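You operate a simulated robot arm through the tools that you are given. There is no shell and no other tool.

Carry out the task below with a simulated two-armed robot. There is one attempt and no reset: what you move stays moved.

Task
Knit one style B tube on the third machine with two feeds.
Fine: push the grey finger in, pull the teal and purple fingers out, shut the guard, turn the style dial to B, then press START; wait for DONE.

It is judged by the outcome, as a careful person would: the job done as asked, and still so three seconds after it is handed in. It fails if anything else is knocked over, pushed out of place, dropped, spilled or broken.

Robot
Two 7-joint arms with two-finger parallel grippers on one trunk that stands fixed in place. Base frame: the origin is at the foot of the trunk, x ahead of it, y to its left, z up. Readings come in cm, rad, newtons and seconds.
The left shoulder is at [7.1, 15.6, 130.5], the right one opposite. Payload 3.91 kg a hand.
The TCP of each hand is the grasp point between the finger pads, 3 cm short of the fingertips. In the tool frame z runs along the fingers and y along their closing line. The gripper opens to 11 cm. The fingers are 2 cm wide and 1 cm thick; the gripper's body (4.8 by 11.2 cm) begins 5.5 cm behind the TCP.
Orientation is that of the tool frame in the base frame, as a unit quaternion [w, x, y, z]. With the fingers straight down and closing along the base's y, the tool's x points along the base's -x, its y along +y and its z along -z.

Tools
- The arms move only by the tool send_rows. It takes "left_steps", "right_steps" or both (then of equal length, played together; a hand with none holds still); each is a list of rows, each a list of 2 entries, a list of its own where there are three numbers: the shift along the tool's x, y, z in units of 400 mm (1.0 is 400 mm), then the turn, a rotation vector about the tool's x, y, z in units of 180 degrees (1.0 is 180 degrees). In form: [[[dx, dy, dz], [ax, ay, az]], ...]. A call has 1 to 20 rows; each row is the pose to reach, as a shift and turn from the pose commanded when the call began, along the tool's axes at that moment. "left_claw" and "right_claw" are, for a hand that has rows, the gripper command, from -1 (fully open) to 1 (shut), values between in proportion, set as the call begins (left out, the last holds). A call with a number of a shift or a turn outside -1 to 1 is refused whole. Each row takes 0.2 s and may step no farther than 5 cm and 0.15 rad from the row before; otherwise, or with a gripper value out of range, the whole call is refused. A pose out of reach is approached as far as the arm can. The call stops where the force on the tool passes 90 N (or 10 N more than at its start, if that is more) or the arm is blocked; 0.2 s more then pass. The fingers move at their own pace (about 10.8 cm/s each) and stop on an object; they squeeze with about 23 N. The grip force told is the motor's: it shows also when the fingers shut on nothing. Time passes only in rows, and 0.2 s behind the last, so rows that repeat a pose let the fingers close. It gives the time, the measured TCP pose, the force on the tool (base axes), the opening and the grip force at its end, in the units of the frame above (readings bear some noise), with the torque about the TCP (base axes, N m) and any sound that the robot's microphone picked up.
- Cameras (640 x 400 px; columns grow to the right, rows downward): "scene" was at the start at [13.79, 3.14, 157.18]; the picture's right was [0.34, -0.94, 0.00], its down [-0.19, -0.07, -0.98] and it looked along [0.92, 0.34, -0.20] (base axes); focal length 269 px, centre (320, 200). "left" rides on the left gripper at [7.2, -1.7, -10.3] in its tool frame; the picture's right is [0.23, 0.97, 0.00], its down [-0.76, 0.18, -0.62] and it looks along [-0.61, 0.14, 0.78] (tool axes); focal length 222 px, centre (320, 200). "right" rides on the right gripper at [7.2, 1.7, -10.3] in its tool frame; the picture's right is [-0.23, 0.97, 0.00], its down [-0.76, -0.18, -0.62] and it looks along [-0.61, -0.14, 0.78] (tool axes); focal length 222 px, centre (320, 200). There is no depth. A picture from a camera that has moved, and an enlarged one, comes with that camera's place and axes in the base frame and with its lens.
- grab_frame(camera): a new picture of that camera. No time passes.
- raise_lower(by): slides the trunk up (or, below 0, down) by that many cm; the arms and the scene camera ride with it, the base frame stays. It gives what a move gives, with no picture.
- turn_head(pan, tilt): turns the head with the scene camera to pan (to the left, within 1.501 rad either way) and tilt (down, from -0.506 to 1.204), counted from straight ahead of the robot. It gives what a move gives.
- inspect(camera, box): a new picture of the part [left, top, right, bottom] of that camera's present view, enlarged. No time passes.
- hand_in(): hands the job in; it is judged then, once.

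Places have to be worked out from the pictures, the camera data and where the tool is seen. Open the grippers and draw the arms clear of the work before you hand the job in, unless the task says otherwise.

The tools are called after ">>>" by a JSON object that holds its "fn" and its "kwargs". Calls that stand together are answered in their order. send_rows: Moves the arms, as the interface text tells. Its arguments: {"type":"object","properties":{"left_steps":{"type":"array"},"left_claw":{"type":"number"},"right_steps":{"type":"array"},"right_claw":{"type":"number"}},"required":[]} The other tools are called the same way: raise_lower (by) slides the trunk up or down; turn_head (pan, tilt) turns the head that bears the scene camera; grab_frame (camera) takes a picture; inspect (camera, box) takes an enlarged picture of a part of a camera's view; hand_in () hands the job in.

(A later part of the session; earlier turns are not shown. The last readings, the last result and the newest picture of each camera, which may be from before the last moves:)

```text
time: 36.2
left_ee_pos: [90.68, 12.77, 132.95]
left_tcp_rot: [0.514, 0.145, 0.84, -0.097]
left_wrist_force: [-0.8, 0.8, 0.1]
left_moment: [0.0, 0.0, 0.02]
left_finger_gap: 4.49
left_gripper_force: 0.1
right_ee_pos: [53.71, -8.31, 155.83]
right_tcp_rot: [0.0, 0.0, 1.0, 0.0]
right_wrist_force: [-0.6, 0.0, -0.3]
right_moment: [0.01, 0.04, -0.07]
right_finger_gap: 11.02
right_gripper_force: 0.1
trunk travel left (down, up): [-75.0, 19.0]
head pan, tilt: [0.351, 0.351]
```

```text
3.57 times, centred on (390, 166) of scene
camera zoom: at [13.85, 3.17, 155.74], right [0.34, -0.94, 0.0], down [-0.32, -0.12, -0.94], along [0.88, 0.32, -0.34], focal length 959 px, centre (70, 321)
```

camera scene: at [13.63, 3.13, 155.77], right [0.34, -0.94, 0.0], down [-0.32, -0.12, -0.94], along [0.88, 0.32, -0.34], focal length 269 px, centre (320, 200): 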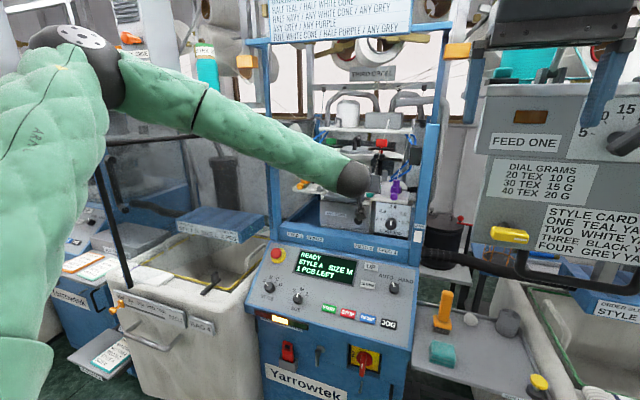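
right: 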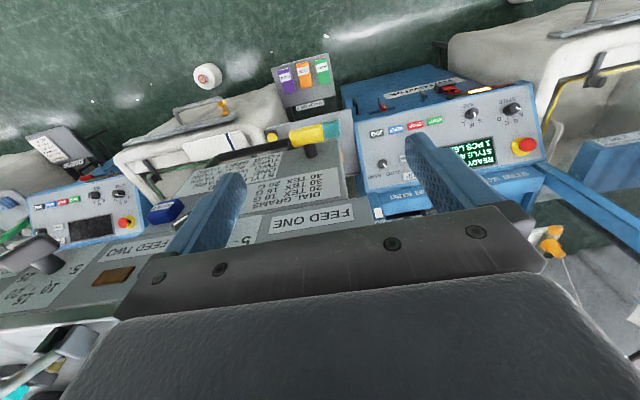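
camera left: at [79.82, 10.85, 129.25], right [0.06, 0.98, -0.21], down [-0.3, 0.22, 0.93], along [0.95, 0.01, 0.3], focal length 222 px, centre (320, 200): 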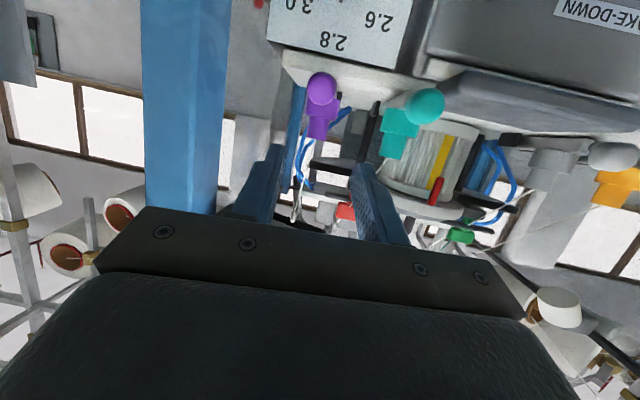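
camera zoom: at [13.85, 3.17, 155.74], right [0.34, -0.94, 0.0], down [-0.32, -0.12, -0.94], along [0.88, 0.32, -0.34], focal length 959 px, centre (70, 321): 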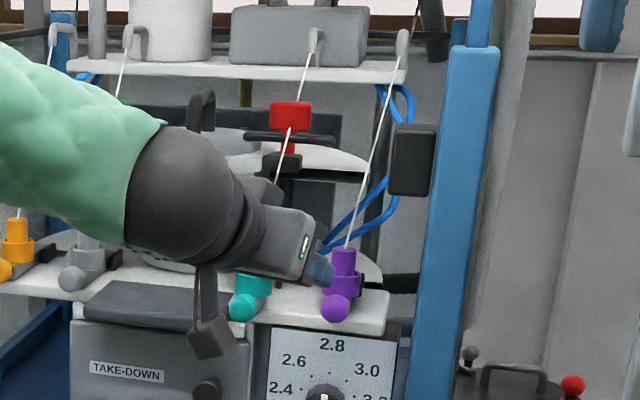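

Ball located at [100.6,9.0,126.3]; teal is confirmed out at 97.6. I'll line up along the tool axis and go in part-way.

>>> {"fn": "send_rows", "kwargs": {"left_steps": [[[0.0112, -0.0005, 0.0658], [0, 0, 0]], [[0.0225, -0.001, 0.1315], [0, 0, 0]], [[0.0225, -0.001, 0.19], [0, 0, 0]], [[0.0225, -0.001, 0.19], [0, 0, 0]]]}}

>>> {"fn": "inspect", "kwargs": {"camera": "left", "box": [200, 40, 460, 202]}}

```text
time: 37.2
left_ee_pos: [96.66, 10.42, 128.7]
left_tcp_rot: [0.515, 0.145, 0.84, -0.096]
left_wrist_force: [-0.4, 0.6, 0.7]
left_moment: [0.03, 0.02, -0.03]
left_finger_gap: 4.52
left_gripper_force: 0.1
right_ee_pos: [53.54, -8.36, 155.85]
right_tcp_rot: [0.0, 0.0, 1.0, 0.0]
right_wrist_force: [0.4, -0.8, -0.5]
right_moment: [-0.02, 0.0, 0.03]
right_finger_gap: 11.0
right_gripper_force: 0.0
trunk travel left (down, up): [-75.0, 19.0]
head pan, tilt: [0.351, 0.351]
```

```text
2.46 times, centred on (330, 121) of left
camera zoom: at [84.26, 13.1, 127.09], right [0.24, 0.95, -0.22], down [-0.13, 0.25, 0.96], along [0.96, -0.2, 0.19], focal length 547 px, centre (295, 394)
```

zoom: 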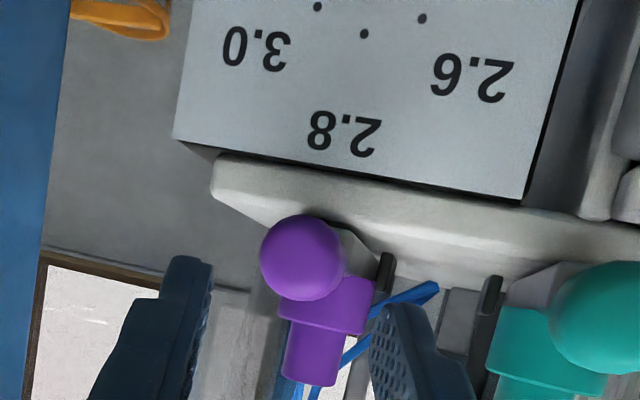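

Reach is fine and the ball is centred between the fingers. I'll advance the remaining 2.6 cm along the tool axis.

>>> {"fn": "send_rows", "kwargs": {"left_steps": [[[0.0002, 0.0006, 0.0326], [0, 0, 0]], [[0.0005, 0.0013, 0.0653], [0, 0, 0]], [[0.0005, 0.0013, 0.0653], [0, 0, 0]]]}}

>>> {"fn": "inspect", "kwargs": {"camera": "left", "box": [200, 60, 460, 222]}}

>>> {"fn": "inspect", "kwargs": {"camera": "scene", "box": [340, 110, 440, 222]}}

```text
time: 38.0
left_ee_pos: [98.69, 9.67, 127.57]
left_tcp_rot: [0.514, 0.145, 0.84, -0.096]
left_wrist_force: [0.1, 0.5, 0.1]
left_moment: [-0.01, 0.0, 0.01]
left_finger_gap: 4.51
left_gripper_force: 0.1
right_ee_pos: [53.5, -8.36, 155.8]
right_tcp_rot: [0.0, 0.0, 1.0, 0.001]
right_wrist_force: [0.9, 0.7, 0.2]
right_moment: [0.02, -0.02, 0.01]
right_finger_gap: 10.98
right_gripper_force: 0.2
trunk travel left (down, up): [-75.0, 19.0]
head pan, tilt: [0.351, 0.351]
```

```text
2.46 times, centred on (330, 141) of left
camera zoom: at [86.41, 12.28, 125.89], right [0.24, 0.95, -0.22], down [-0.13, 0.25, 0.96], along [0.96, -0.2, 0.19], focal length 547 px, centre (295, 345)
```

zoom: 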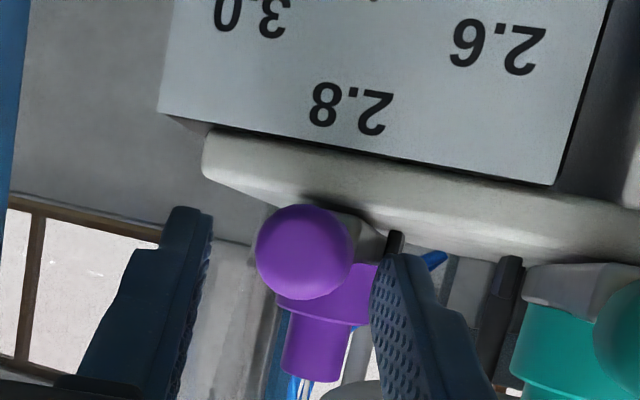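

```text
3.57 times, centred on (390, 166) of scene
camera zoom: at [13.72, 3.13, 155.76], right [0.34, -0.94, 0.0], down [-0.32, -0.12, -0.94], along [0.88, 0.32, -0.34], focal length 959 px, centre (70, 321)
```

zoom: 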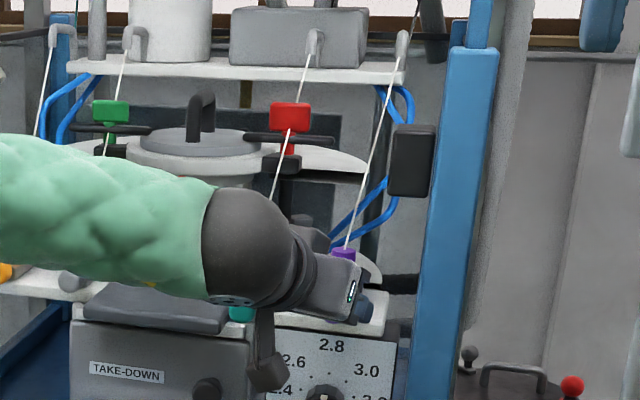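

By the image scale the ball is nearer the fingertips than planned (about 2.9 cm past the TCP), so I'll move 0.75 cm farther in at the same height.

>>> {"fn": "send_rows", "kwargs": {"left_steps": [[[-0.0033, 0.0002, 0.0094], [0, 0, 0]], [[-0.0067, 0.0005, 0.0187], [0, 0, 0]], [[-0.0067, 0.0005, 0.0187], [0, 0, 0]]]}}

>>> {"fn": "inspect", "kwargs": {"camera": "left", "box": [200, 60, 460, 222]}}

```text
time: 38.8
left_ee_pos: [99.72, 9.29, 127.31]
left_tcp_rot: [0.514, 0.146, 0.84, -0.097]
left_wrist_force: [0.1, 1.1, 0.2]
left_moment: [0.0, 0.01, -0.04]
left_finger_gap: 4.52
left_gripper_force: 0.0
right_ee_pos: [53.77, -8.31, 155.81]
right_tcp_rot: [-0.001, 0.0, 1.0, -0.001]
right_wrist_force: [-0.4, -0.3, -0.2]
right_moment: [0.04, -0.01, 0.0]
right_finger_gap: 11.01
right_gripper_force: 0.1
trunk travel left (down, up): [-75.0, 19.0]
head pan, tilt: [0.351, 0.351]
```

```text
2.46 times, centred on (330, 141) of left
camera zoom: at [87.25, 12.07, 125.68], right [0.24, 0.95, -0.22], down [-0.13, 0.25, 0.96], along [0.96, -0.2, 0.19], focal length 547 px, centre (295, 345)
```

zoom: 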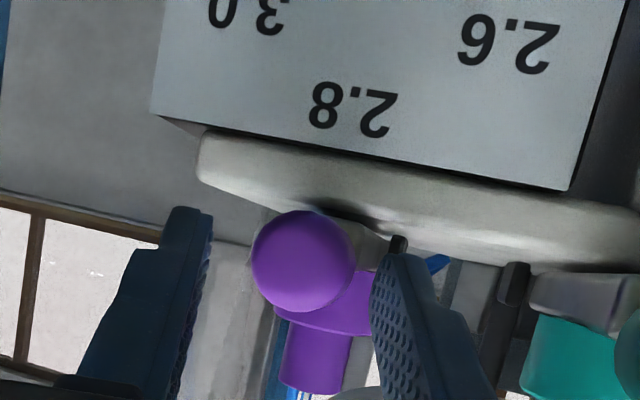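

Now the ball sits about 2.2 cm past the TCP, well within the pads. I'll close on it.

>>> {"fn": "send_rows", "kwargs": {"left_steps": [[[0, 0, 0], [0, 0, 0]], [[0, 0, 0], [0, 0, 0]], [[0, 0, 0], [0, 0, 0]]], "left_claw": 1}}

>>> {"fn": "inspect", "kwargs": {"camera": "left", "box": [200, 60, 460, 222]}}

```text
time: 39.6
left_ee_pos: [99.65, 9.54, 127.33]
left_tcp_rot: [0.515, 0.144, 0.84, -0.096]
left_wrist_force: [1.0, 7.5, 0.3]
left_moment: [0.1, 0.04, 1.35]
left_finger_gap: 3.1
left_gripper_force: 45.1
right_ee_pos: [53.6, -8.19, 155.82]
right_tcp_rot: [0.0, 0.0, 1.0, 0.0]
right_wrist_force: [-0.5, -0.6, 0.0]
right_moment: [0.0, -0.04, 0.02]
right_finger_gap: 11.01
right_gripper_force: 0.0
trunk travel left (down, up): [-75.0, 19.0]
head pan, tilt: [0.351, 0.351]
```

```text
2.46 times, centred on (330, 141) of left
camera zoom: at [87.26, 12.22, 125.67], right [0.24, 0.95, -0.22], down [-0.13, 0.25, 0.96], along [0.96, -0.2, 0.19], focal length 547 px, centre (295, 345)
```

zoom: 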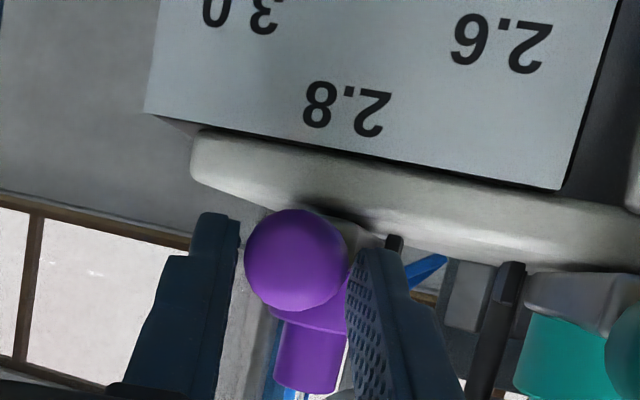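

The +y finger touches the ball first (gap 3.1, hand pushed +y with 7.5 N): the hand is slightly off-centre. I'll shift about 0.35 cm along +tool-y so both pads meet the ball.

>>> {"fn": "send_rows", "kwargs": {"left_steps": [[[0, 0.005, 0], [0, 0, 0]], [[0, 0.009, 0], [0, 0, 0]], [[0, 0.009, 0], [0, 0, 0]]]}}

>>> {"fn": "inspect", "kwargs": {"camera": "left", "box": [200, 60, 460, 222]}}

```text
time: 40.4
left_ee_pos: [99.63, 9.51, 127.5]
left_tcp_rot: [0.514, 0.146, 0.84, -0.098]
left_wrist_force: [-3.4, -2.6, -2.7]
left_moment: [-0.05, 0.06, 0.99]
left_finger_gap: 3.12
left_gripper_force: 45.0
right_ee_pos: [53.64, -8.44, 155.88]
right_tcp_rot: [0.0, 0.0, 1.0, -0.001]
right_wrist_force: [0.1, -0.2, 0.6]
right_moment: [-0.01, -0.01, -0.02]
right_finger_gap: 10.97
right_gripper_force: 0.0
trunk travel left (down, up): [-75.0, 19.0]
head pan, tilt: [0.351, 0.351]
```

```text
2.46 times, centred on (330, 141) of left
camera zoom: at [87.33, 12.27, 125.68], right [0.24, 0.95, -0.22], down [-0.13, 0.25, 0.96], along [0.96, -0.2, 0.19], focal length 547 px, centre (295, 345)
```

zoom: 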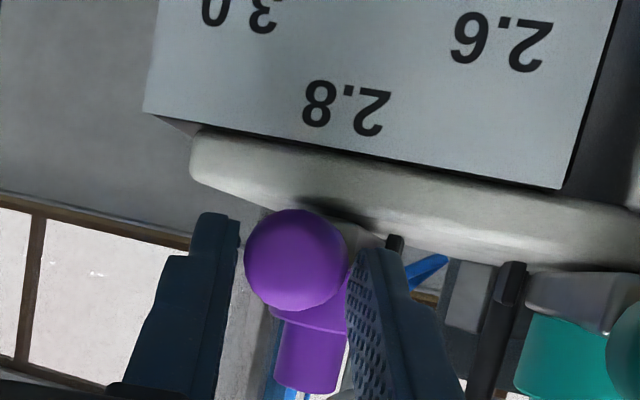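

Both sides are now loaded (gap 3.1; the residual torque suggests the +y tip bears on the rail beside the ball). I'll try a short 0.8 cm pull and see whether the ball follows.

>>> {"fn": "send_rows", "kwargs": {"left_steps": [[[0.0043, -0.0034, -0.0084], [0, 0, 0]], [[0.0086, -0.0069, -0.0167], [0, 0, 0]], [[0.0086, -0.0069, -0.0167], [0, 0, 0]]]}}

>>> {"fn": "inspect", "kwargs": {"camera": "left", "box": [200, 60, 460, 222]}}

>>> {"fn": "inspect", "kwargs": {"camera": "scene", "box": [340, 110, 440, 222]}}

```text
time: 41.2
left_ee_pos: [98.98, 9.51, 127.21]
left_tcp_rot: [0.515, 0.145, 0.839, -0.096]
left_wrist_force: [1.5, -8.0, 2.4]
left_moment: [-0.12, -0.1, 0.94]
left_finger_gap: 3.12
left_gripper_force: 45.1
right_ee_pos: [53.59, -8.43, 155.83]
right_tcp_rot: [0.001, 0.0, 1.0, 0.001]
right_wrist_force: [0.1, 0.4, -0.5]
right_moment: [-0.01, 0.03, -0.01]
right_finger_gap: 11.0
right_gripper_force: 0.1
trunk travel left (down, up): [-75.0, 19.0]
head pan, tilt: [0.351, 0.351]
```

```text
2.46 times, centred on (330, 141) of left
camera zoom: at [86.55, 12.25, 125.68], right [0.24, 0.95, -0.22], down [-0.13, 0.25, 0.96], along [0.96, -0.2, 0.19], focal length 547 px, centre (295, 345)
```

zoom: 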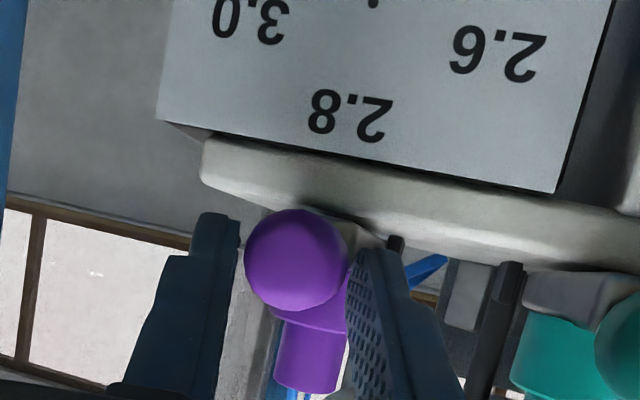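

```text
3.57 times, centred on (390, 166) of scene
camera zoom: at [13.81, 3.02, 155.75], right [0.34, -0.94, 0.0], down [-0.32, -0.12, -0.94], along [0.88, 0.32, -0.34], focal length 959 px, centre (70, 321)
```

zoom: 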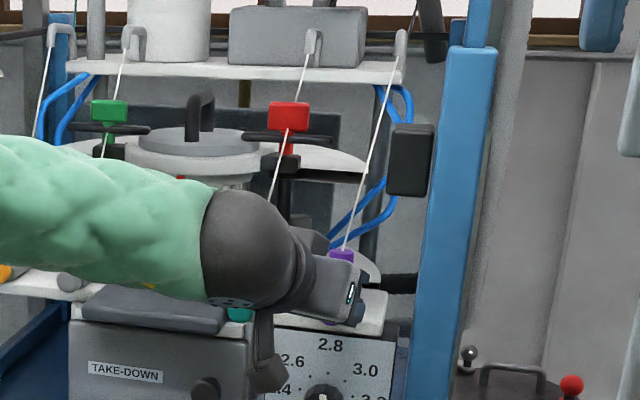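

The purple finger follows the hand. I'll pull on another 2.6 cm along −x in small steps, easing the side load slightly.

>>> {"fn": "send_rows", "kwargs": {"left_steps": [[[0.0045, -0.0045, -0.0088], [0, 0, 0]], [[0.009, -0.009, -0.0176], [0, 0, 0]], [[0.0136, -0.0135, -0.0264], [0, 0, 0]], [[0.0181, -0.018, -0.0351], [0, 0, 0]], [[0.0227, -0.0225, -0.0439], [0, 0, 0]], [[0.0272, -0.027, -0.0527], [0, 0, 0]]]}}

>>> {"fn": "inspect", "kwargs": {"camera": "left", "box": [200, 60, 460, 222]}}

```text
time: 42.6
left_ee_pos: [96.58, 9.57, 127.35]
left_tcp_rot: [0.514, 0.144, 0.84, -0.096]
left_wrist_force: [30.1, -3.8, 8.6]
left_moment: [-0.08, -0.48, 0.65]
left_finger_gap: 2.98
left_gripper_force: 45.1
right_ee_pos: [54.0, -8.46, 155.73]
right_tcp_rot: [-0.001, 0.001, 1.0, 0.0]
right_wrist_force: [-0.2, -0.1, 0.5]
right_moment: [0.02, 0.05, 0.0]
right_finger_gap: 11.0
right_gripper_force: 0.1
trunk travel left (down, up): [-75.0, 19.0]
head pan, tilt: [0.351, 0.351]
```

```text
2.46 times, centred on (330, 141) of left
camera zoom: at [84.28, 12.2, 125.68], right [0.23, 0.95, -0.21], down [-0.13, 0.25, 0.96], along [0.96, -0.2, 0.19], focal length 547 px, centre (295, 345)
```

zoom: 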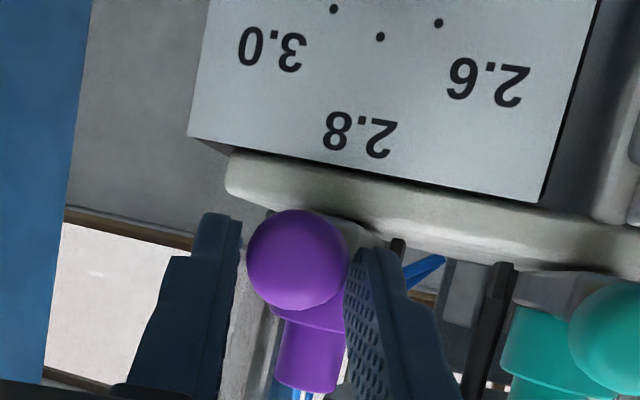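

30 N at 3.05 cm of travel: the purple is at its outer stop. I'll relieve the pull before opening.

>>> {"fn": "send_rows", "kwargs": {"left_steps": [[[-0.0019, 0.0015, 0.0036], [0, 0, 0]], [[-0.0035, 0.0028, 0.0068], [0, 0, 0]], [[-0.0035, 0.0028, 0.0068], [0, 0, 0]]]}}

```text
time: 43.4
left_ee_pos: [96.65, 9.44, 127.49]
left_tcp_rot: [0.514, 0.144, 0.84, -0.097]
left_wrist_force: [15.2, 2.3, 11.6]
left_moment: [-0.06, -0.31, 0.6]
left_finger_gap: 2.99
left_gripper_force: 45.2
right_ee_pos: [53.64, -8.37, 155.75]
right_tcp_rot: [-0.002, 0.0, 1.0, 0.001]
right_wrist_force: [-0.4, 0.4, -0.4]
right_moment: [0.0, -0.03, -0.01]
right_finger_gap: 11.0
right_gripper_force: 0.2
trunk travel left (down, up): [-75.0, 19.0]
head pan, tilt: [0.351, 0.351]
```

Still 15 N in x and 12 N in z; I'll ease a little more in +x and up.

>>> {"fn": "send_rows", "kwargs": {"left_steps": [[[-0.0044, 0.0012, 0.0017], [0, 0, 0]], [[-0.0088, 0.0025, 0.0034], [0, 0, 0]], [[-0.0088, 0.0025, 0.0034], [0, 0, 0]]]}}

```text
time: 44.2
left_ee_pos: [97.03, 9.61, 127.48]
left_tcp_rot: [0.512, 0.145, 0.841, -0.097]
left_wrist_force: [-2.8, 3.2, -8.8]
left_moment: [0.18, 0.53, 0.52]
left_finger_gap: 3.0
left_gripper_force: 44.1
right_ee_pos: [53.73, -8.26, 155.82]
right_tcp_rot: [-0.001, 0.0, 1.0, 0.0]
right_wrist_force: [0.6, 0.4, -0.4]
right_moment: [0.02, -0.02, 0.01]
right_finger_gap: 11.02
right_gripper_force: 0.1
trunk travel left (down, up): [-75.0, 19.0]
head pan, tilt: [0.351, 0.351]
```

x load is nearly nil; a tiny downward correction, then I'll open the gripper in two stages.

>>> {"fn": "send_rows", "kwargs": {"left_steps": [[[0.0022, 0, 0.001], [0, 0, 0]], [[0.0022, 0, 0.001], [0, 0, 0]]]}}

>>> {"fn": "send_rows", "kwargs": {"left_steps": [[[0, 0, 0], [0, 0, 0]], [[0, 0, 0], [0, 0, 0]], [[0, 0, 0], [0, 0, 0]]], "left_claw": 0.15}}

>>> {"fn": "inspect", "kwargs": {"camera": "left", "box": [200, 60, 460, 222]}}

```text
time: 44.8
left_ee_pos: [97.01, 9.55, 127.35]
left_tcp_rot: [0.513, 0.145, 0.84, -0.096]
left_wrist_force: [-2.5, 1.5, -13.0]
left_moment: [0.13, 0.31, 0.55]
left_finger_gap: 3.02
left_gripper_force: 44.8
right_ee_pos: [53.55, -8.35, 155.68]
right_tcp_rot: [-0.001, 0.0, 1.0, 0.0]
right_wrist_force: [0.0, 0.2, 0.3]
right_moment: [0.02, -0.02, 0.03]
right_finger_gap: 10.99
right_gripper_force: 0.0
trunk travel left (down, up): [-75.0, 19.0]
head pan, tilt: [0.351, 0.351]
```

```text
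time: 45.6
left_ee_pos: [96.89, 9.51, 127.63]
left_tcp_rot: [0.514, 0.145, 0.84, -0.097]
left_wrist_force: [-0.3, 0.4, -0.8]
left_moment: [-0.01, 0.03, 0.01]
left_finger_gap: 4.67
left_gripper_force: 0.1
right_ee_pos: [53.46, -8.34, 155.84]
right_tcp_rot: [0.0, 0.0, 1.0, 0.0]
right_wrist_force: [0.6, 0.3, 0.3]
right_moment: [0.0, 0.02, 0.0]
right_finger_gap: 11.0
right_gripper_force: 0.0
trunk travel left (down, up): [-75.0, 19.0]
head pan, tilt: [0.351, 0.351]
```

```text
2.46 times, centred on (330, 141) of left
camera zoom: at [84.54, 12.19, 125.9], right [0.24, 0.95, -0.22], down [-0.13, 0.25, 0.96], along [0.96, -0.2, 0.19], focal length 547 px, centre (295, 345)
```

zoom: 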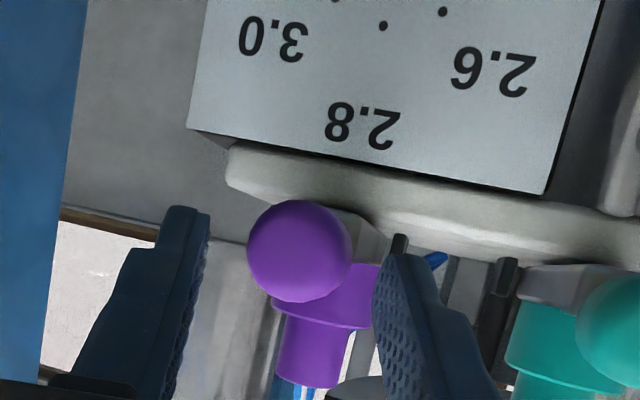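

Released without the ball moving. I'll withdraw along the tool axis slowly, then check all four.

>>> {"fn": "send_rows", "kwargs": {"left_steps": [[[0, 0, -0.02], [0, 0, 0]], [[0, 0, -0.045], [0, 0, 0]], [[0, 0, -0.09], [0, 0, 0]], [[-0.03, 0, -0.16], [0, 0, 0]], [[-0.06, 0.02, -0.25], [0, 0, 0]]]}}

>>> {"fn": "grab_frame", "kwargs": {"camera": "left"}}

>>> {"fn": "inspect", "kwargs": {"camera": "scene", "box": [280, 130, 440, 230]}}

```text
time: 46.8
left_ee_pos: [89.49, 13.13, 134.22]
left_tcp_rot: [0.515, 0.145, 0.839, -0.097]
left_wrist_force: [-0.1, -0.1, 0.5]
left_moment: [0.0, 0.02, 0.02]
left_finger_gap: 4.68
left_gripper_force: 0.0
right_ee_pos: [53.24, -8.27, 156.0]
right_tcp_rot: [0.001, 0.001, 1.0, 0.0]
right_wrist_force: [-0.7, -0.1, 0.6]
right_moment: [0.03, -0.01, -0.01]
right_finger_gap: 10.96
right_gripper_force: 0.1
trunk travel left (down, up): [-75.0, 19.0]
head pan, tilt: [0.351, 0.351]
```

```text
taken
camera left: at [77.11, 15.74, 132.52], right [0.24, 0.95, -0.22], down [-0.13, 0.25, 0.96], along [0.96, -0.2, 0.19], focal length 222 px, centre (320, 200)
```

left: 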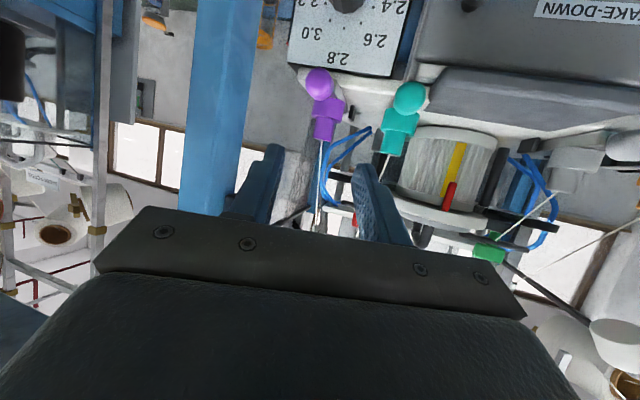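

```text
4.00 times, centred on (360, 180) of scene
camera zoom: at [13.53, 3.17, 155.77], right [0.34, -0.94, 0.0], down [-0.32, -0.12, -0.94], along [0.88, 0.32, -0.34], focal length 1074 px, centre (160, 280)
```

zoom: 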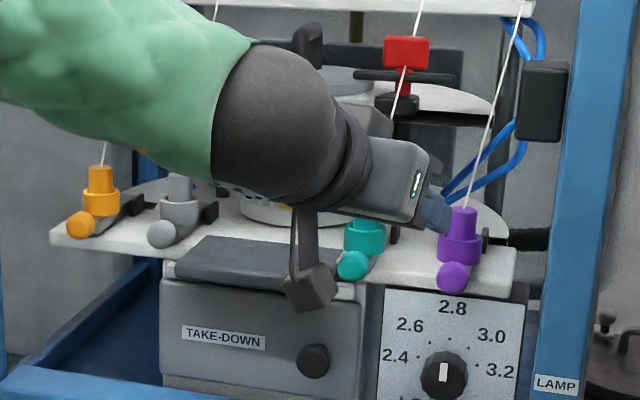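

All four are as wanted: orange and grey in (x≈100.5–101), teal and purple out (x≈97.5). Now the guard: its hinge is at about [89,48], free edge at [50,66] (open ≈115°), top z≈147.5. I'll withdraw the left hand from the machine and turn it to point straight down.

>>> {"fn": "send_rows", "kwargs": {"left_steps": [[[-0.0045, 0.0157, -0.091], [-0.0065, 0.0346, -0.0098]], [[-0.0089, 0.0314, -0.182], [-0.013, 0.0691, -0.0195]], [[-0.0134, 0.0471, -0.273], [-0.0196, 0.1037, -0.0293]], [[-0.0178, 0.0628, -0.364], [-0.0261, 0.1383, -0.039]], [[-0.0223, 0.0785, -0.455], [-0.0326, 0.1729, -0.0488]], [[-0.0267, 0.0942, -0.546], [-0.0391, 0.2074, -0.0585]], [[-0.0312, 0.1099, -0.637], [-0.0456, 0.242, -0.0683]], [[-0.0356, 0.1256, -0.728], [-0.0522, 0.2766, -0.078]], [[-0.0401, 0.1413, -0.819], [-0.0587, 0.3111, -0.0878]], [[-0.0445, 0.157, -0.91], [-0.0652, 0.3457, -0.0975]]], "left_claw": 1}}

>>> {"fn": "turn_head", "kwargs": {"pan": 0.75, "tilt": 0.3}}

>>> {"fn": "grab_frame", "kwargs": {"camera": "scene"}}

>>> {"fn": "grab_frame", "kwargs": {"camera": "left"}}

```text
time: 49.0
left_ee_pos: [62.12, 29.76, 152.0]
left_tcp_rot: [0.0, 0.0, 1.0, 0.0]
left_wrist_force: [0.3, 0.6, -0.3]
left_moment: [-0.01, -0.03, 0.01]
left_finger_gap: 0.03
left_gripper_force: 22.9
right_ee_pos: [53.57, -8.31, 155.86]
right_tcp_rot: [0.0, 0.0, 1.0, 0.0]
right_wrist_force: [0.9, 0.4, 0.2]
right_moment: [-0.02, -0.01, -0.03]
right_finger_gap: 11.01
right_gripper_force: 0.1
trunk travel left (down, up): [-75.0, 19.0]
head pan, tilt: [0.351, 0.351]
```

```text
time: 49.9
left_ee_pos: [62.23, 29.69, 151.98]
left_tcp_rot: [0.001, 0.0, 1.0, 0.0]
left_wrist_force: [0.2, -0.6, -0.7]
left_moment: [0.03, 0.05, 0.05]
left_finger_gap: 0.0
left_gripper_force: 23.3
right_ee_pos: [53.62, -8.29, 155.91]
right_tcp_rot: [0.0, 0.0, 1.0, 0.0]
right_wrist_force: [-1.2, 0.0, -0.4]
right_moment: [0.06, 0.03, 0.01]
right_finger_gap: 11.01
right_gripper_force: 0.1
trunk travel left (down, up): [-75.0, 19.0]
head pan, tilt: [0.75, 0.3]
```

```text
taken
camera scene: at [11.91, 6.29, 156.22], right [0.68, -0.73, 0.0], down [-0.22, -0.2, -0.96], along [0.7, 0.65, -0.3], focal length 269 px, centre (320, 200)
```

scene: 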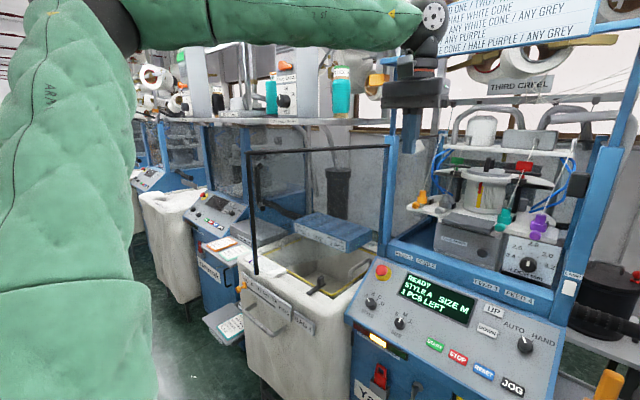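

```text
taken
camera left: at [55.01, 28.0, 162.47], right [-0.23, 0.97, 0.0], down [0.76, 0.18, 0.62], along [0.61, 0.14, -0.78], focal length 222 px, centre (320, 200)
```

left: 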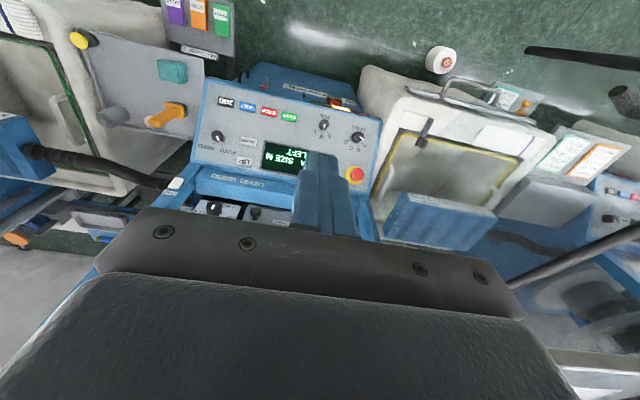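

The guard's free stile runs from z≈148 down to z≈113 at about [49.6,66.2]. I'll enlarge it to see the handle.

>>> {"fn": "inspect", "kwargs": {"camera": "scene", "box": [220, 120, 420, 290]}}

```text
2.35 times, centred on (320, 205) of scene
camera zoom: at [11.91, 6.29, 156.22], right [0.68, -0.73, 0.0], down [-0.22, -0.2, -0.96], along [0.7, 0.65, -0.3], focal length 632 px, centre (320, 188)
```

zoom: 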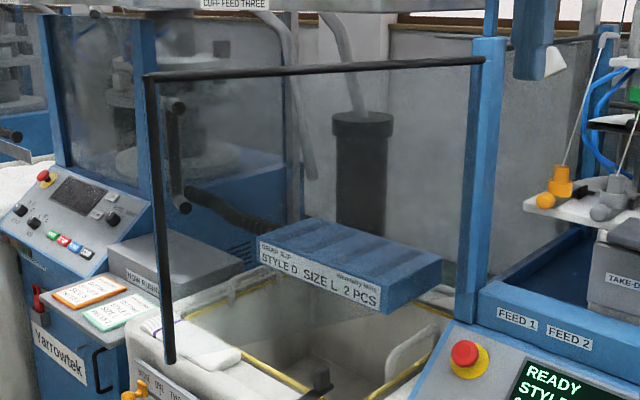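

The guard's handle is on the far face near the free edge, so I must push from its outer (left) side, fingers hanging just over the top rail. I'll raise the trunk 17 cm to gain reach and forearm clearance above the guard.

>>> {"fn": "raise_lower", "kwargs": {"by": 17}}

>>> {"fn": "grab_frame", "kwargs": {"camera": "scene"}}

```text
time: 51.8
left_ee_pos: [62.27, 29.69, 169.06]
left_tcp_rot: [0.001, 0.0, 1.0, 0.0]
left_wrist_force: [-0.7, -0.3, -1.1]
left_moment: [0.01, -0.02, 0.01]
left_finger_gap: 0.0
left_gripper_force: 22.6
right_ee_pos: [53.7, -8.35, 172.92]
right_tcp_rot: [0.0, 0.0, 1.0, 0.0]
right_wrist_force: [-0.9, -0.7, -0.9]
right_moment: [0.01, 0.01, -0.04]
right_finger_gap: 11.01
right_gripper_force: 0.1
trunk travel left (down, up): [-92.0, 2.0]
head pan, tilt: [0.75, 0.3]
```

```text
taken
camera scene: at [11.89, 6.32, 173.21], right [0.68, -0.73, 0.0], down [-0.22, -0.2, -0.96], along [0.7, 0.65, -0.3], focal length 269 px, centre (320, 200)
```

scene: 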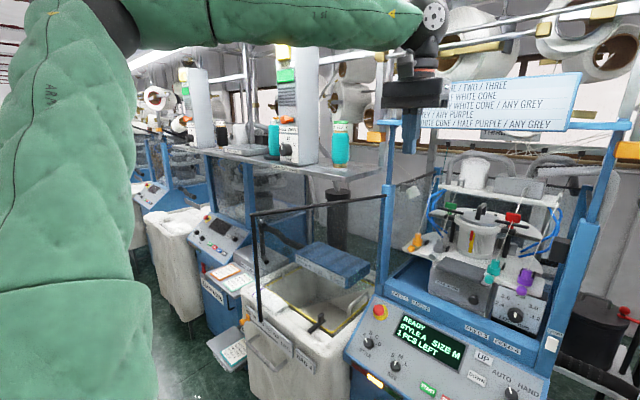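

Refined with the vertical baseline: free corner [49.3,66.0,148.3], hinge about [92,50]. I'll carry the hand left, staying well above the guard's top rail.

>>> {"fn": "send_rows", "kwargs": {"left_steps": [[[0.003, 0.093, 0.02], [0, 0, 0]], [[0.007, 0.186, 0.06], [0, 0, 0]], [[0.01, 0.279, 0.1], [0, 0, 0]], [[0.013, 0.372, 0.14], [0, 0, 0]], [[0.017, 0.465, 0.18], [0, 0, 0]], [[0.02, 0.5575, 0.225], [0, 0, 0]], [[0.02, 0.5575, 0.225], [0, 0, 0]]]}}

>>> {"fn": "grab_frame", "kwargs": {"camera": "scene"}}

>>> {"fn": "grab_frame", "kwargs": {"camera": "left"}}

```text
time: 53.4
left_ee_pos: [61.27, 52.12, 160.26]
left_tcp_rot: [0.001, 0.0, 1.0, 0.001]
left_wrist_force: [-0.3, -0.1, -0.6]
left_moment: [0.01, 0.0, 0.04]
left_finger_gap: 0.0
left_gripper_force: 22.9
right_ee_pos: [53.51, -8.47, 172.91]
right_tcp_rot: [0.001, 0.0, 1.0, 0.001]
right_wrist_force: [0.2, 0.0, -0.6]
right_moment: [0.01, -0.01, 0.0]
right_finger_gap: 10.99
right_gripper_force: 0.0
trunk travel left (down, up): [-92.0, 2.0]
head pan, tilt: [0.75, 0.3]
```

```text
taken
camera scene: at [11.9, 6.21, 173.23], right [0.68, -0.73, 0.0], down [-0.22, -0.2, -0.96], along [0.7, 0.65, -0.3], focal length 269 px, centre (320, 200)
```

scene: 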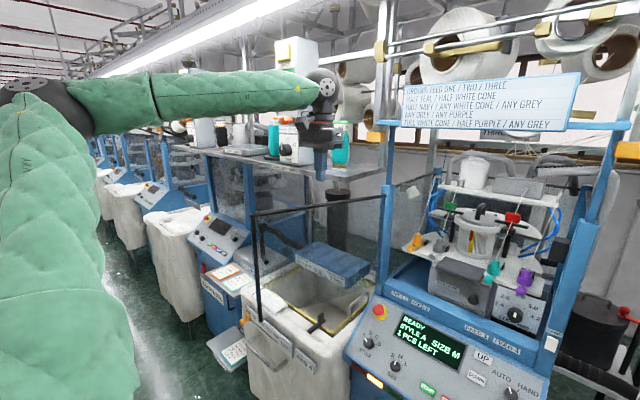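

```text
taken
camera left: at [54.06, 50.45, 170.7], right [-0.23, 0.97, 0.0], down [0.76, 0.18, 0.62], along [0.61, 0.14, -0.78], focal length 222 px, centre (320, 200)
```

left: 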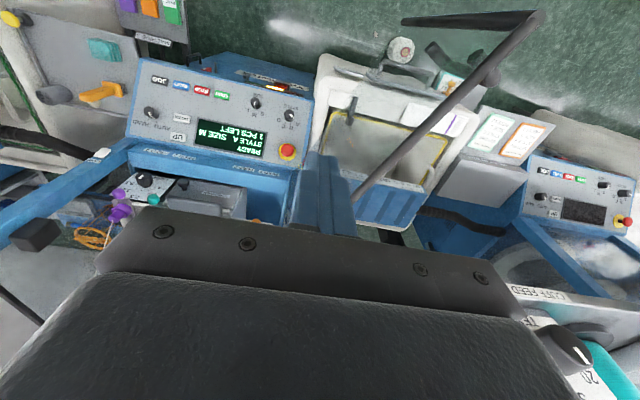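

From above, the rail line runs from [49.8,66.7] to [65.3,59.6] and the handle bar is near [54,70]. I'll cross over the rail to [60.6,70] with the tips at about z=154.

>>> {"fn": "send_rows", "kwargs": {"left_steps": [[[0.0035, 0.0895, 0.0165], [0, 0, 0]], [[0.007, 0.179, 0.033], [0, 0, 0]], [[0.0105, 0.2685, 0.0495], [0, 0, 0]], [[0.014, 0.358, 0.066], [0, 0, 0]], [[0.0175, 0.4475, 0.0825], [0, 0, 0]], [[0.0175, 0.4475, 0.0825], [0, 0, 0]]]}}

>>> {"fn": "grab_frame", "kwargs": {"camera": "scene"}}

>>> {"fn": "grab_frame", "kwargs": {"camera": "left"}}

```text
time: 54.8
left_ee_pos: [61.04, 69.92, 156.98]
left_tcp_rot: [0.001, 0.001, 1.0, 0.001]
left_wrist_force: [0.5, -0.4, 0.2]
left_moment: [-0.01, 0.0, 0.03]
left_finger_gap: 0.0
left_gripper_force: 23.3
right_ee_pos: [53.49, -8.48, 172.86]
right_tcp_rot: [0.0, 0.0, 1.0, 0.0]
right_wrist_force: [-0.7, 1.1, 0.7]
right_moment: [0.01, 0.0, -0.01]
right_finger_gap: 11.0
right_gripper_force: 0.1
trunk travel left (down, up): [-92.0, 2.0]
head pan, tilt: [0.75, 0.3]
```

```text
taken
camera scene: at [11.89, 6.21, 173.23], right [0.68, -0.73, 0.0], down [-0.22, -0.2, -0.96], along [0.7, 0.65, -0.3], focal length 269 px, centre (320, 200)
```

scene: 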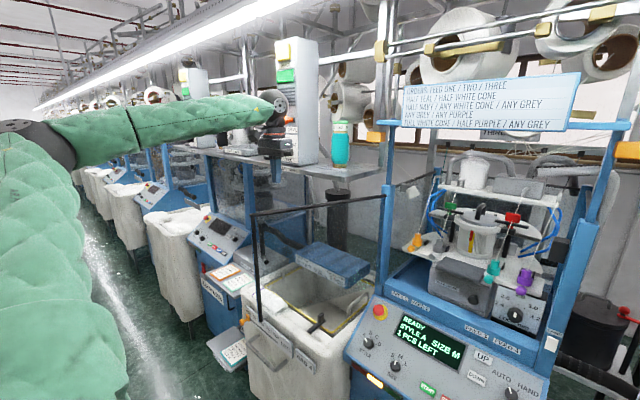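

```text
taken
camera left: at [53.59, 68.22, 167.38], right [-0.23, 0.97, 0.0], down [0.76, 0.18, 0.62], along [0.61, 0.14, -0.78], focal length 222 px, centre (320, 200)
```

left: 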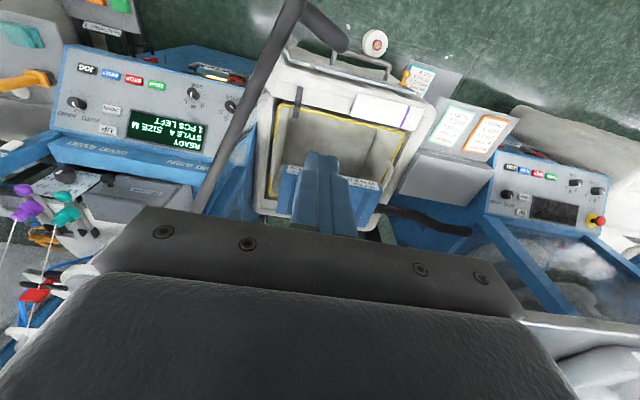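

The fingers are now over the outer side, clear of the rail and handle. I'll lower to z=145 so they hang beside the pane while the palm stays above the rail.

>>> {"fn": "send_rows", "kwargs": {"left_steps": [[[0, 0, 0.1], [0, 0, 0]], [[0, 0, 0.2], [0, 0, 0]], [[0, 0, 0.3], [0, 0, 0]], [[0, 0, 0.3], [0, 0, 0]]]}}

>>> {"fn": "inspect", "kwargs": {"camera": "scene", "box": [200, 80, 420, 300]}}

>>> {"fn": "grab_frame", "kwargs": {"camera": "left"}}

```text
time: 55.8
left_ee_pos: [60.86, 69.86, 144.95]
left_tcp_rot: [0.0, 0.0, 1.0, -0.001]
left_wrist_force: [0.4, 0.5, -0.7]
left_moment: [0.0, 0.05, 0.0]
left_finger_gap: 0.0
left_gripper_force: 23.4
right_ee_pos: [53.45, -8.33, 172.82]
right_tcp_rot: [0.0, 0.0, 1.0, -0.001]
right_wrist_force: [0.4, 1.0, -0.3]
right_moment: [0.0, -0.03, -0.02]
right_finger_gap: 10.96
right_gripper_force: 0.1
trunk travel left (down, up): [-92.0, 2.0]
head pan, tilt: [0.75, 0.3]
```

```text
1.82 times, centred on (310, 190) of scene
camera zoom: at [11.85, 6.36, 173.22], right [0.68, -0.73, 0.0], down [-0.22, -0.2, -0.96], along [0.7, 0.65, -0.3], focal length 488 px, centre (338, 218)
```

zoom: 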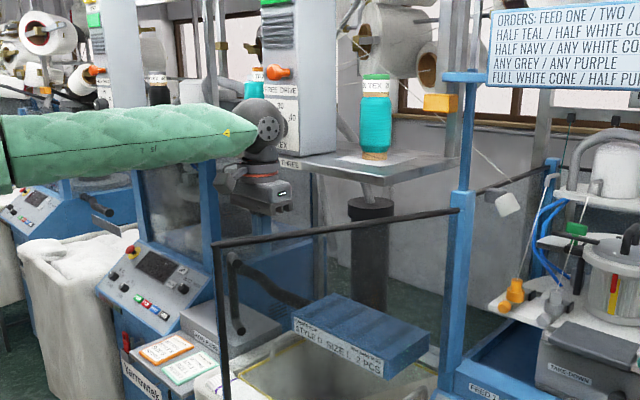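

```text
taken
camera left: at [53.52, 68.18, 155.4], right [-0.23, 0.97, 0.0], down [0.76, 0.18, 0.62], along [0.61, 0.14, -0.78], focal length 222 px, centre (320, 200)
```

left: 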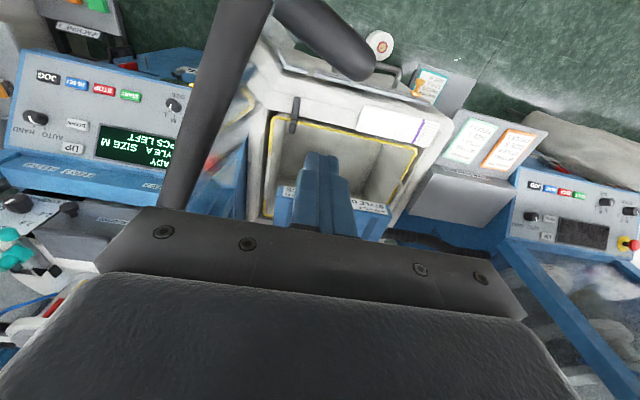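

The hand is in place on the outer side. I'll push the pane gently inward along its arc (first from 115° to about 105°) and watch the force.

>>> {"fn": "send_rows", "kwargs": {"left_steps": [[[0.0315, -0.0615, 0], [0, 0, 0]], [[0.0565, -0.1115, 0], [0, 0, 0]], [[0.074, -0.149, 0], [0, 0, 0]], [[0.0915, -0.189, 0], [0, 0, 0]], [[0.109, -0.2315, 0], [0, 0, 0]], [[0.1265, -0.274, 0], [0, 0, 0]]]}}

>>> {"fn": "grab_frame", "kwargs": {"camera": "scene"}}

>>> {"fn": "grab_frame", "kwargs": {"camera": "left"}}

```text
time: 57.2
left_ee_pos: [55.7, 58.84, 144.8]
left_tcp_rot: [0.001, 0.001, 1.0, 0.0]
left_wrist_force: [0.1, 0.4, -0.7]
left_moment: [-0.01, -0.01, -0.01]
left_finger_gap: 0.03
left_gripper_force: 22.7
right_ee_pos: [53.64, -8.37, 172.8]
right_tcp_rot: [0.0, 0.0, 1.0, 0.0]
right_wrist_force: [-0.4, 0.1, 0.0]
right_moment: [0.02, -0.01, 0.03]
right_finger_gap: 10.98
right_gripper_force: 0.1
trunk travel left (down, up): [-92.0, 2.0]
head pan, tilt: [0.75, 0.3]
```

```text
taken
camera scene: at [11.87, 6.3, 173.22], right [0.68, -0.73, 0.0], down [-0.22, -0.2, -0.96], along [0.7, 0.65, -0.3], focal length 269 px, centre (320, 200)
```

scene: 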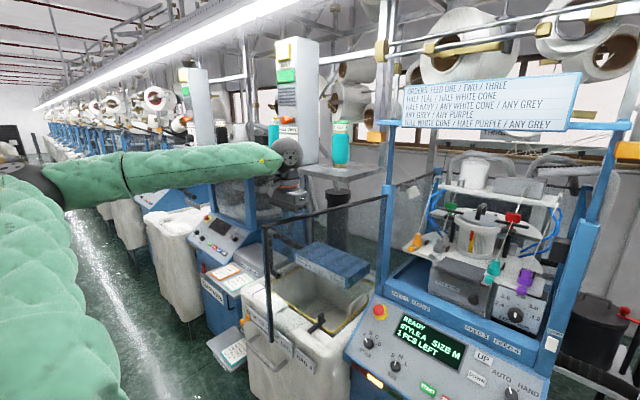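

```text
taken
camera left: at [48.44, 57.19, 155.21], right [-0.23, 0.97, 0.0], down [0.76, 0.18, 0.62], along [0.61, 0.14, -0.78], focal length 222 px, centre (320, 200)
```

left: 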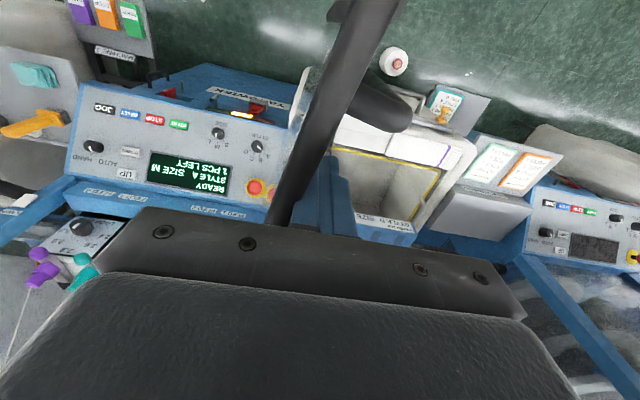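

The door follows easily with no measurable force. I'll keep sweeping along the arc from 105° to 65° slowly.

>>> {"fn": "send_rows", "kwargs": {"left_steps": [[[0.01, -0.039, 0], [0, 0, 0]], [[0.02, -0.0775, 0], [0, 0, 0]], [[0.0275, -0.116, 0], [0, 0, 0]], [[0.035, -0.155, 0], [0, 0, 0]], [[0.0375, -0.195, 0], [0, 0, 0]], [[0.04, -0.235, 0], [0, 0, 0]], [[0.04, -0.275, 0], [0, 0, 0]], [[0.04, -0.315, 0], [0, 0, 0]], [[0.036, -0.355, 0], [0, 0, 0]], [[0.0325, -0.395, 0], [0, 0, 0]], [[0.026, -0.434, 0], [0, 0, 0]], [[0.019, -0.4725, 0], [0, 0, 0]], [[0.008, -0.511, 0], [0, 0, 0]], [[-0.0025, -0.55, 0], [0, 0, 0]], [[-0.016, -0.5875, 0], [0, 0, 0]], [[-0.03, -0.625, 0], [0, 0, 0]]]}}

>>> {"fn": "grab_frame", "kwargs": {"camera": "scene"}}

>>> {"fn": "grab_frame", "kwargs": {"camera": "left"}}

```text
time: 60.6
left_ee_pos: [57.15, 33.86, 144.53]
left_tcp_rot: [0.0, 0.001, 1.0, 0.001]
left_wrist_force: [0.6, 0.4, 1.1]
left_moment: [0.02, 0.02, -0.02]
left_finger_gap: 0.0
left_gripper_force: 23.6
right_ee_pos: [53.77, -8.47, 172.78]
right_tcp_rot: [-0.001, 0.0, 1.0, 0.0]
right_wrist_force: [-0.3, -0.1, -0.1]
right_moment: [0.01, 0.04, -0.02]
right_finger_gap: 11.01
right_gripper_force: 0.0
trunk travel left (down, up): [-92.0, 2.0]
head pan, tilt: [0.75, 0.3]
```

```text
taken
camera scene: at [11.96, 6.21, 173.22], right [0.68, -0.73, 0.0], down [-0.22, -0.2, -0.96], along [0.7, 0.65, -0.3], focal length 269 px, centre (320, 200)
```

scene: 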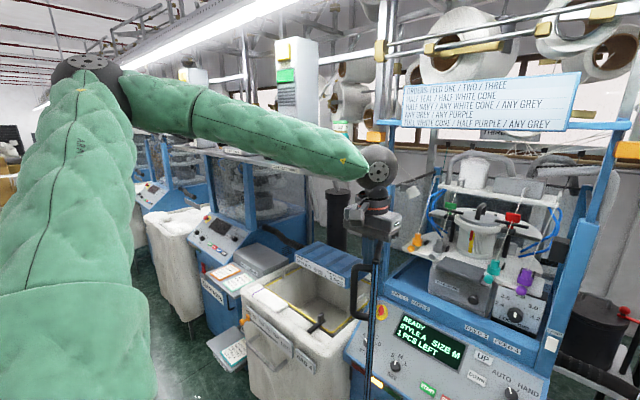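

```text
taken
camera left: at [49.78, 32.14, 154.98], right [-0.23, 0.97, 0.0], down [0.76, 0.18, 0.62], along [0.61, 0.14, -0.78], focal length 222 px, centre (320, 200)
```

left: 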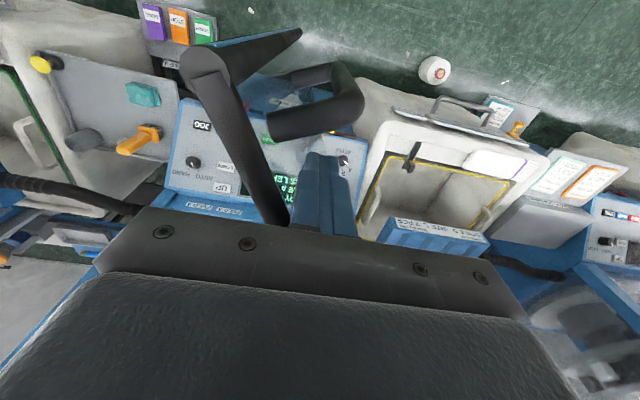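

The guard is at about 65° now and follows well. I'll continue the arc down to about 30°.

>>> {"fn": "send_rows", "kwargs": {"left_steps": [[[-0.015, -0.036, 0], [0, 0, 0]], [[-0.034, -0.071, 0], [0, 0, 0]], [[-0.0525, -0.106, 0], [0, 0, 0]], [[-0.0725, -0.14, 0], [0, 0, 0]], [[-0.095, -0.174, 0], [0, 0, 0]], [[-0.12, -0.206, 0], [0, 0, 0]], [[-0.144, -0.236, 0], [0, 0, 0]], [[-0.17, -0.265, 0], [0, 0, 0]], [[-0.1975, -0.295, 0], [0, 0, 0]], [[-0.226, -0.3225, 0], [0, 0, 0]], [[-0.256, -0.349, 0], [0, 0, 0]], [[-0.2875, -0.3725, 0], [0, 0, 0]], [[-0.32, -0.396, 0], [0, 0, 0]], [[-0.354, -0.419, 0], [0, 0, 0]]]}}

>>> {"fn": "grab_frame", "kwargs": {"camera": "scene"}}

>>> {"fn": "grab_frame", "kwargs": {"camera": "left"}}

```text
time: 63.6
left_ee_pos: [71.29, 17.18, 144.76]
left_tcp_rot: [-0.001, 0.0, 1.0, -0.001]
left_wrist_force: [0.2, 1.0, 0.5]
left_moment: [0.03, 0.04, 0.0]
left_finger_gap: 0.0
left_gripper_force: 22.9
right_ee_pos: [53.65, -8.32, 172.78]
right_tcp_rot: [-0.001, 0.0, 1.0, 0.001]
right_wrist_force: [-0.1, -0.7, -0.4]
right_moment: [0.03, 0.02, 0.04]
right_finger_gap: 11.0
right_gripper_force: 0.1
trunk travel left (down, up): [-92.0, 2.0]
head pan, tilt: [0.75, 0.3]
```

```text
taken
camera scene: at [12.02, 6.29, 173.21], right [0.68, -0.73, 0.0], down [-0.22, -0.2, -0.95], along [0.7, 0.65, -0.3], focal length 269 px, centre (320, 200)
```

scene: 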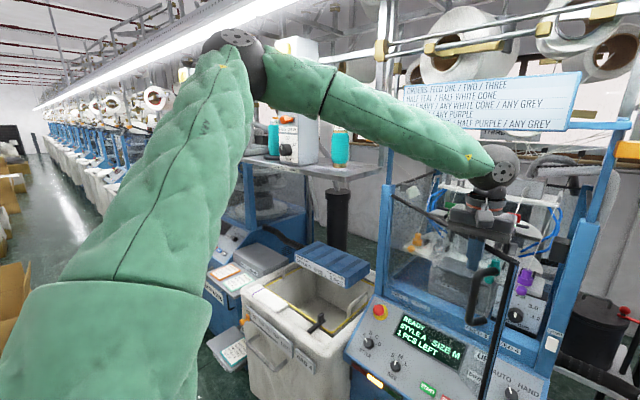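

```text
taken
camera left: at [63.97, 15.4, 155.13], right [-0.23, 0.97, 0.0], down [0.76, 0.18, 0.62], along [0.61, 0.14, -0.78], focal length 222 px, centre (320, 200)
```

left: 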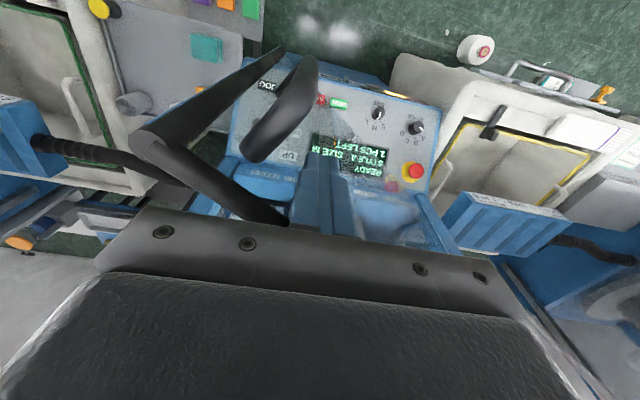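

The guard is now at about 30°. I'll push it on to about 20° with this posture before switching to a forward-pointing push for the last part.

>>> {"fn": "send_rows", "kwargs": {"left_steps": [[[-0.035, -0.021, 0], [0, 0, 0]], [[-0.069, -0.041, 0], [0, 0, 0]], [[-0.105, -0.0575, 0], [0, 0, 0]], [[-0.141, -0.074, 0], [0, 0, 0]]]}}

>>> {"fn": "grab_frame", "kwargs": {"camera": "left"}}

```text
time: 64.6
left_ee_pos: [76.89, 14.17, 144.71]
left_tcp_rot: [0.0, 0.0, 1.0, 0.0]
left_wrist_force: [0.4, 0.0, 0.1]
left_moment: [0.03, 0.01, 0.0]
left_finger_gap: 0.0
left_gripper_force: 22.9
right_ee_pos: [53.71, -8.35, 172.72]
right_tcp_rot: [-0.001, -0.001, 1.0, 0.0]
right_wrist_force: [0.4, 0.3, 0.1]
right_moment: [-0.01, -0.01, 0.0]
right_finger_gap: 11.0
right_gripper_force: 0.0
trunk travel left (down, up): [-92.0, 2.0]
head pan, tilt: [0.75, 0.3]
```

```text
taken
camera left: at [69.59, 12.56, 155.21], right [-0.23, 0.97, 0.0], down [0.76, 0.18, 0.62], along [0.61, 0.14, -0.78], focal length 222 px, centre (320, 200)
```

left: 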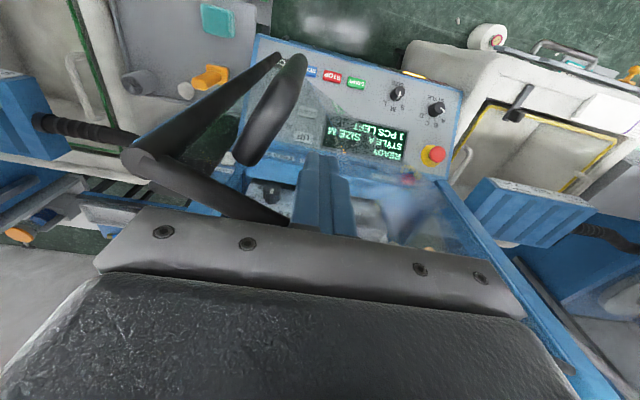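

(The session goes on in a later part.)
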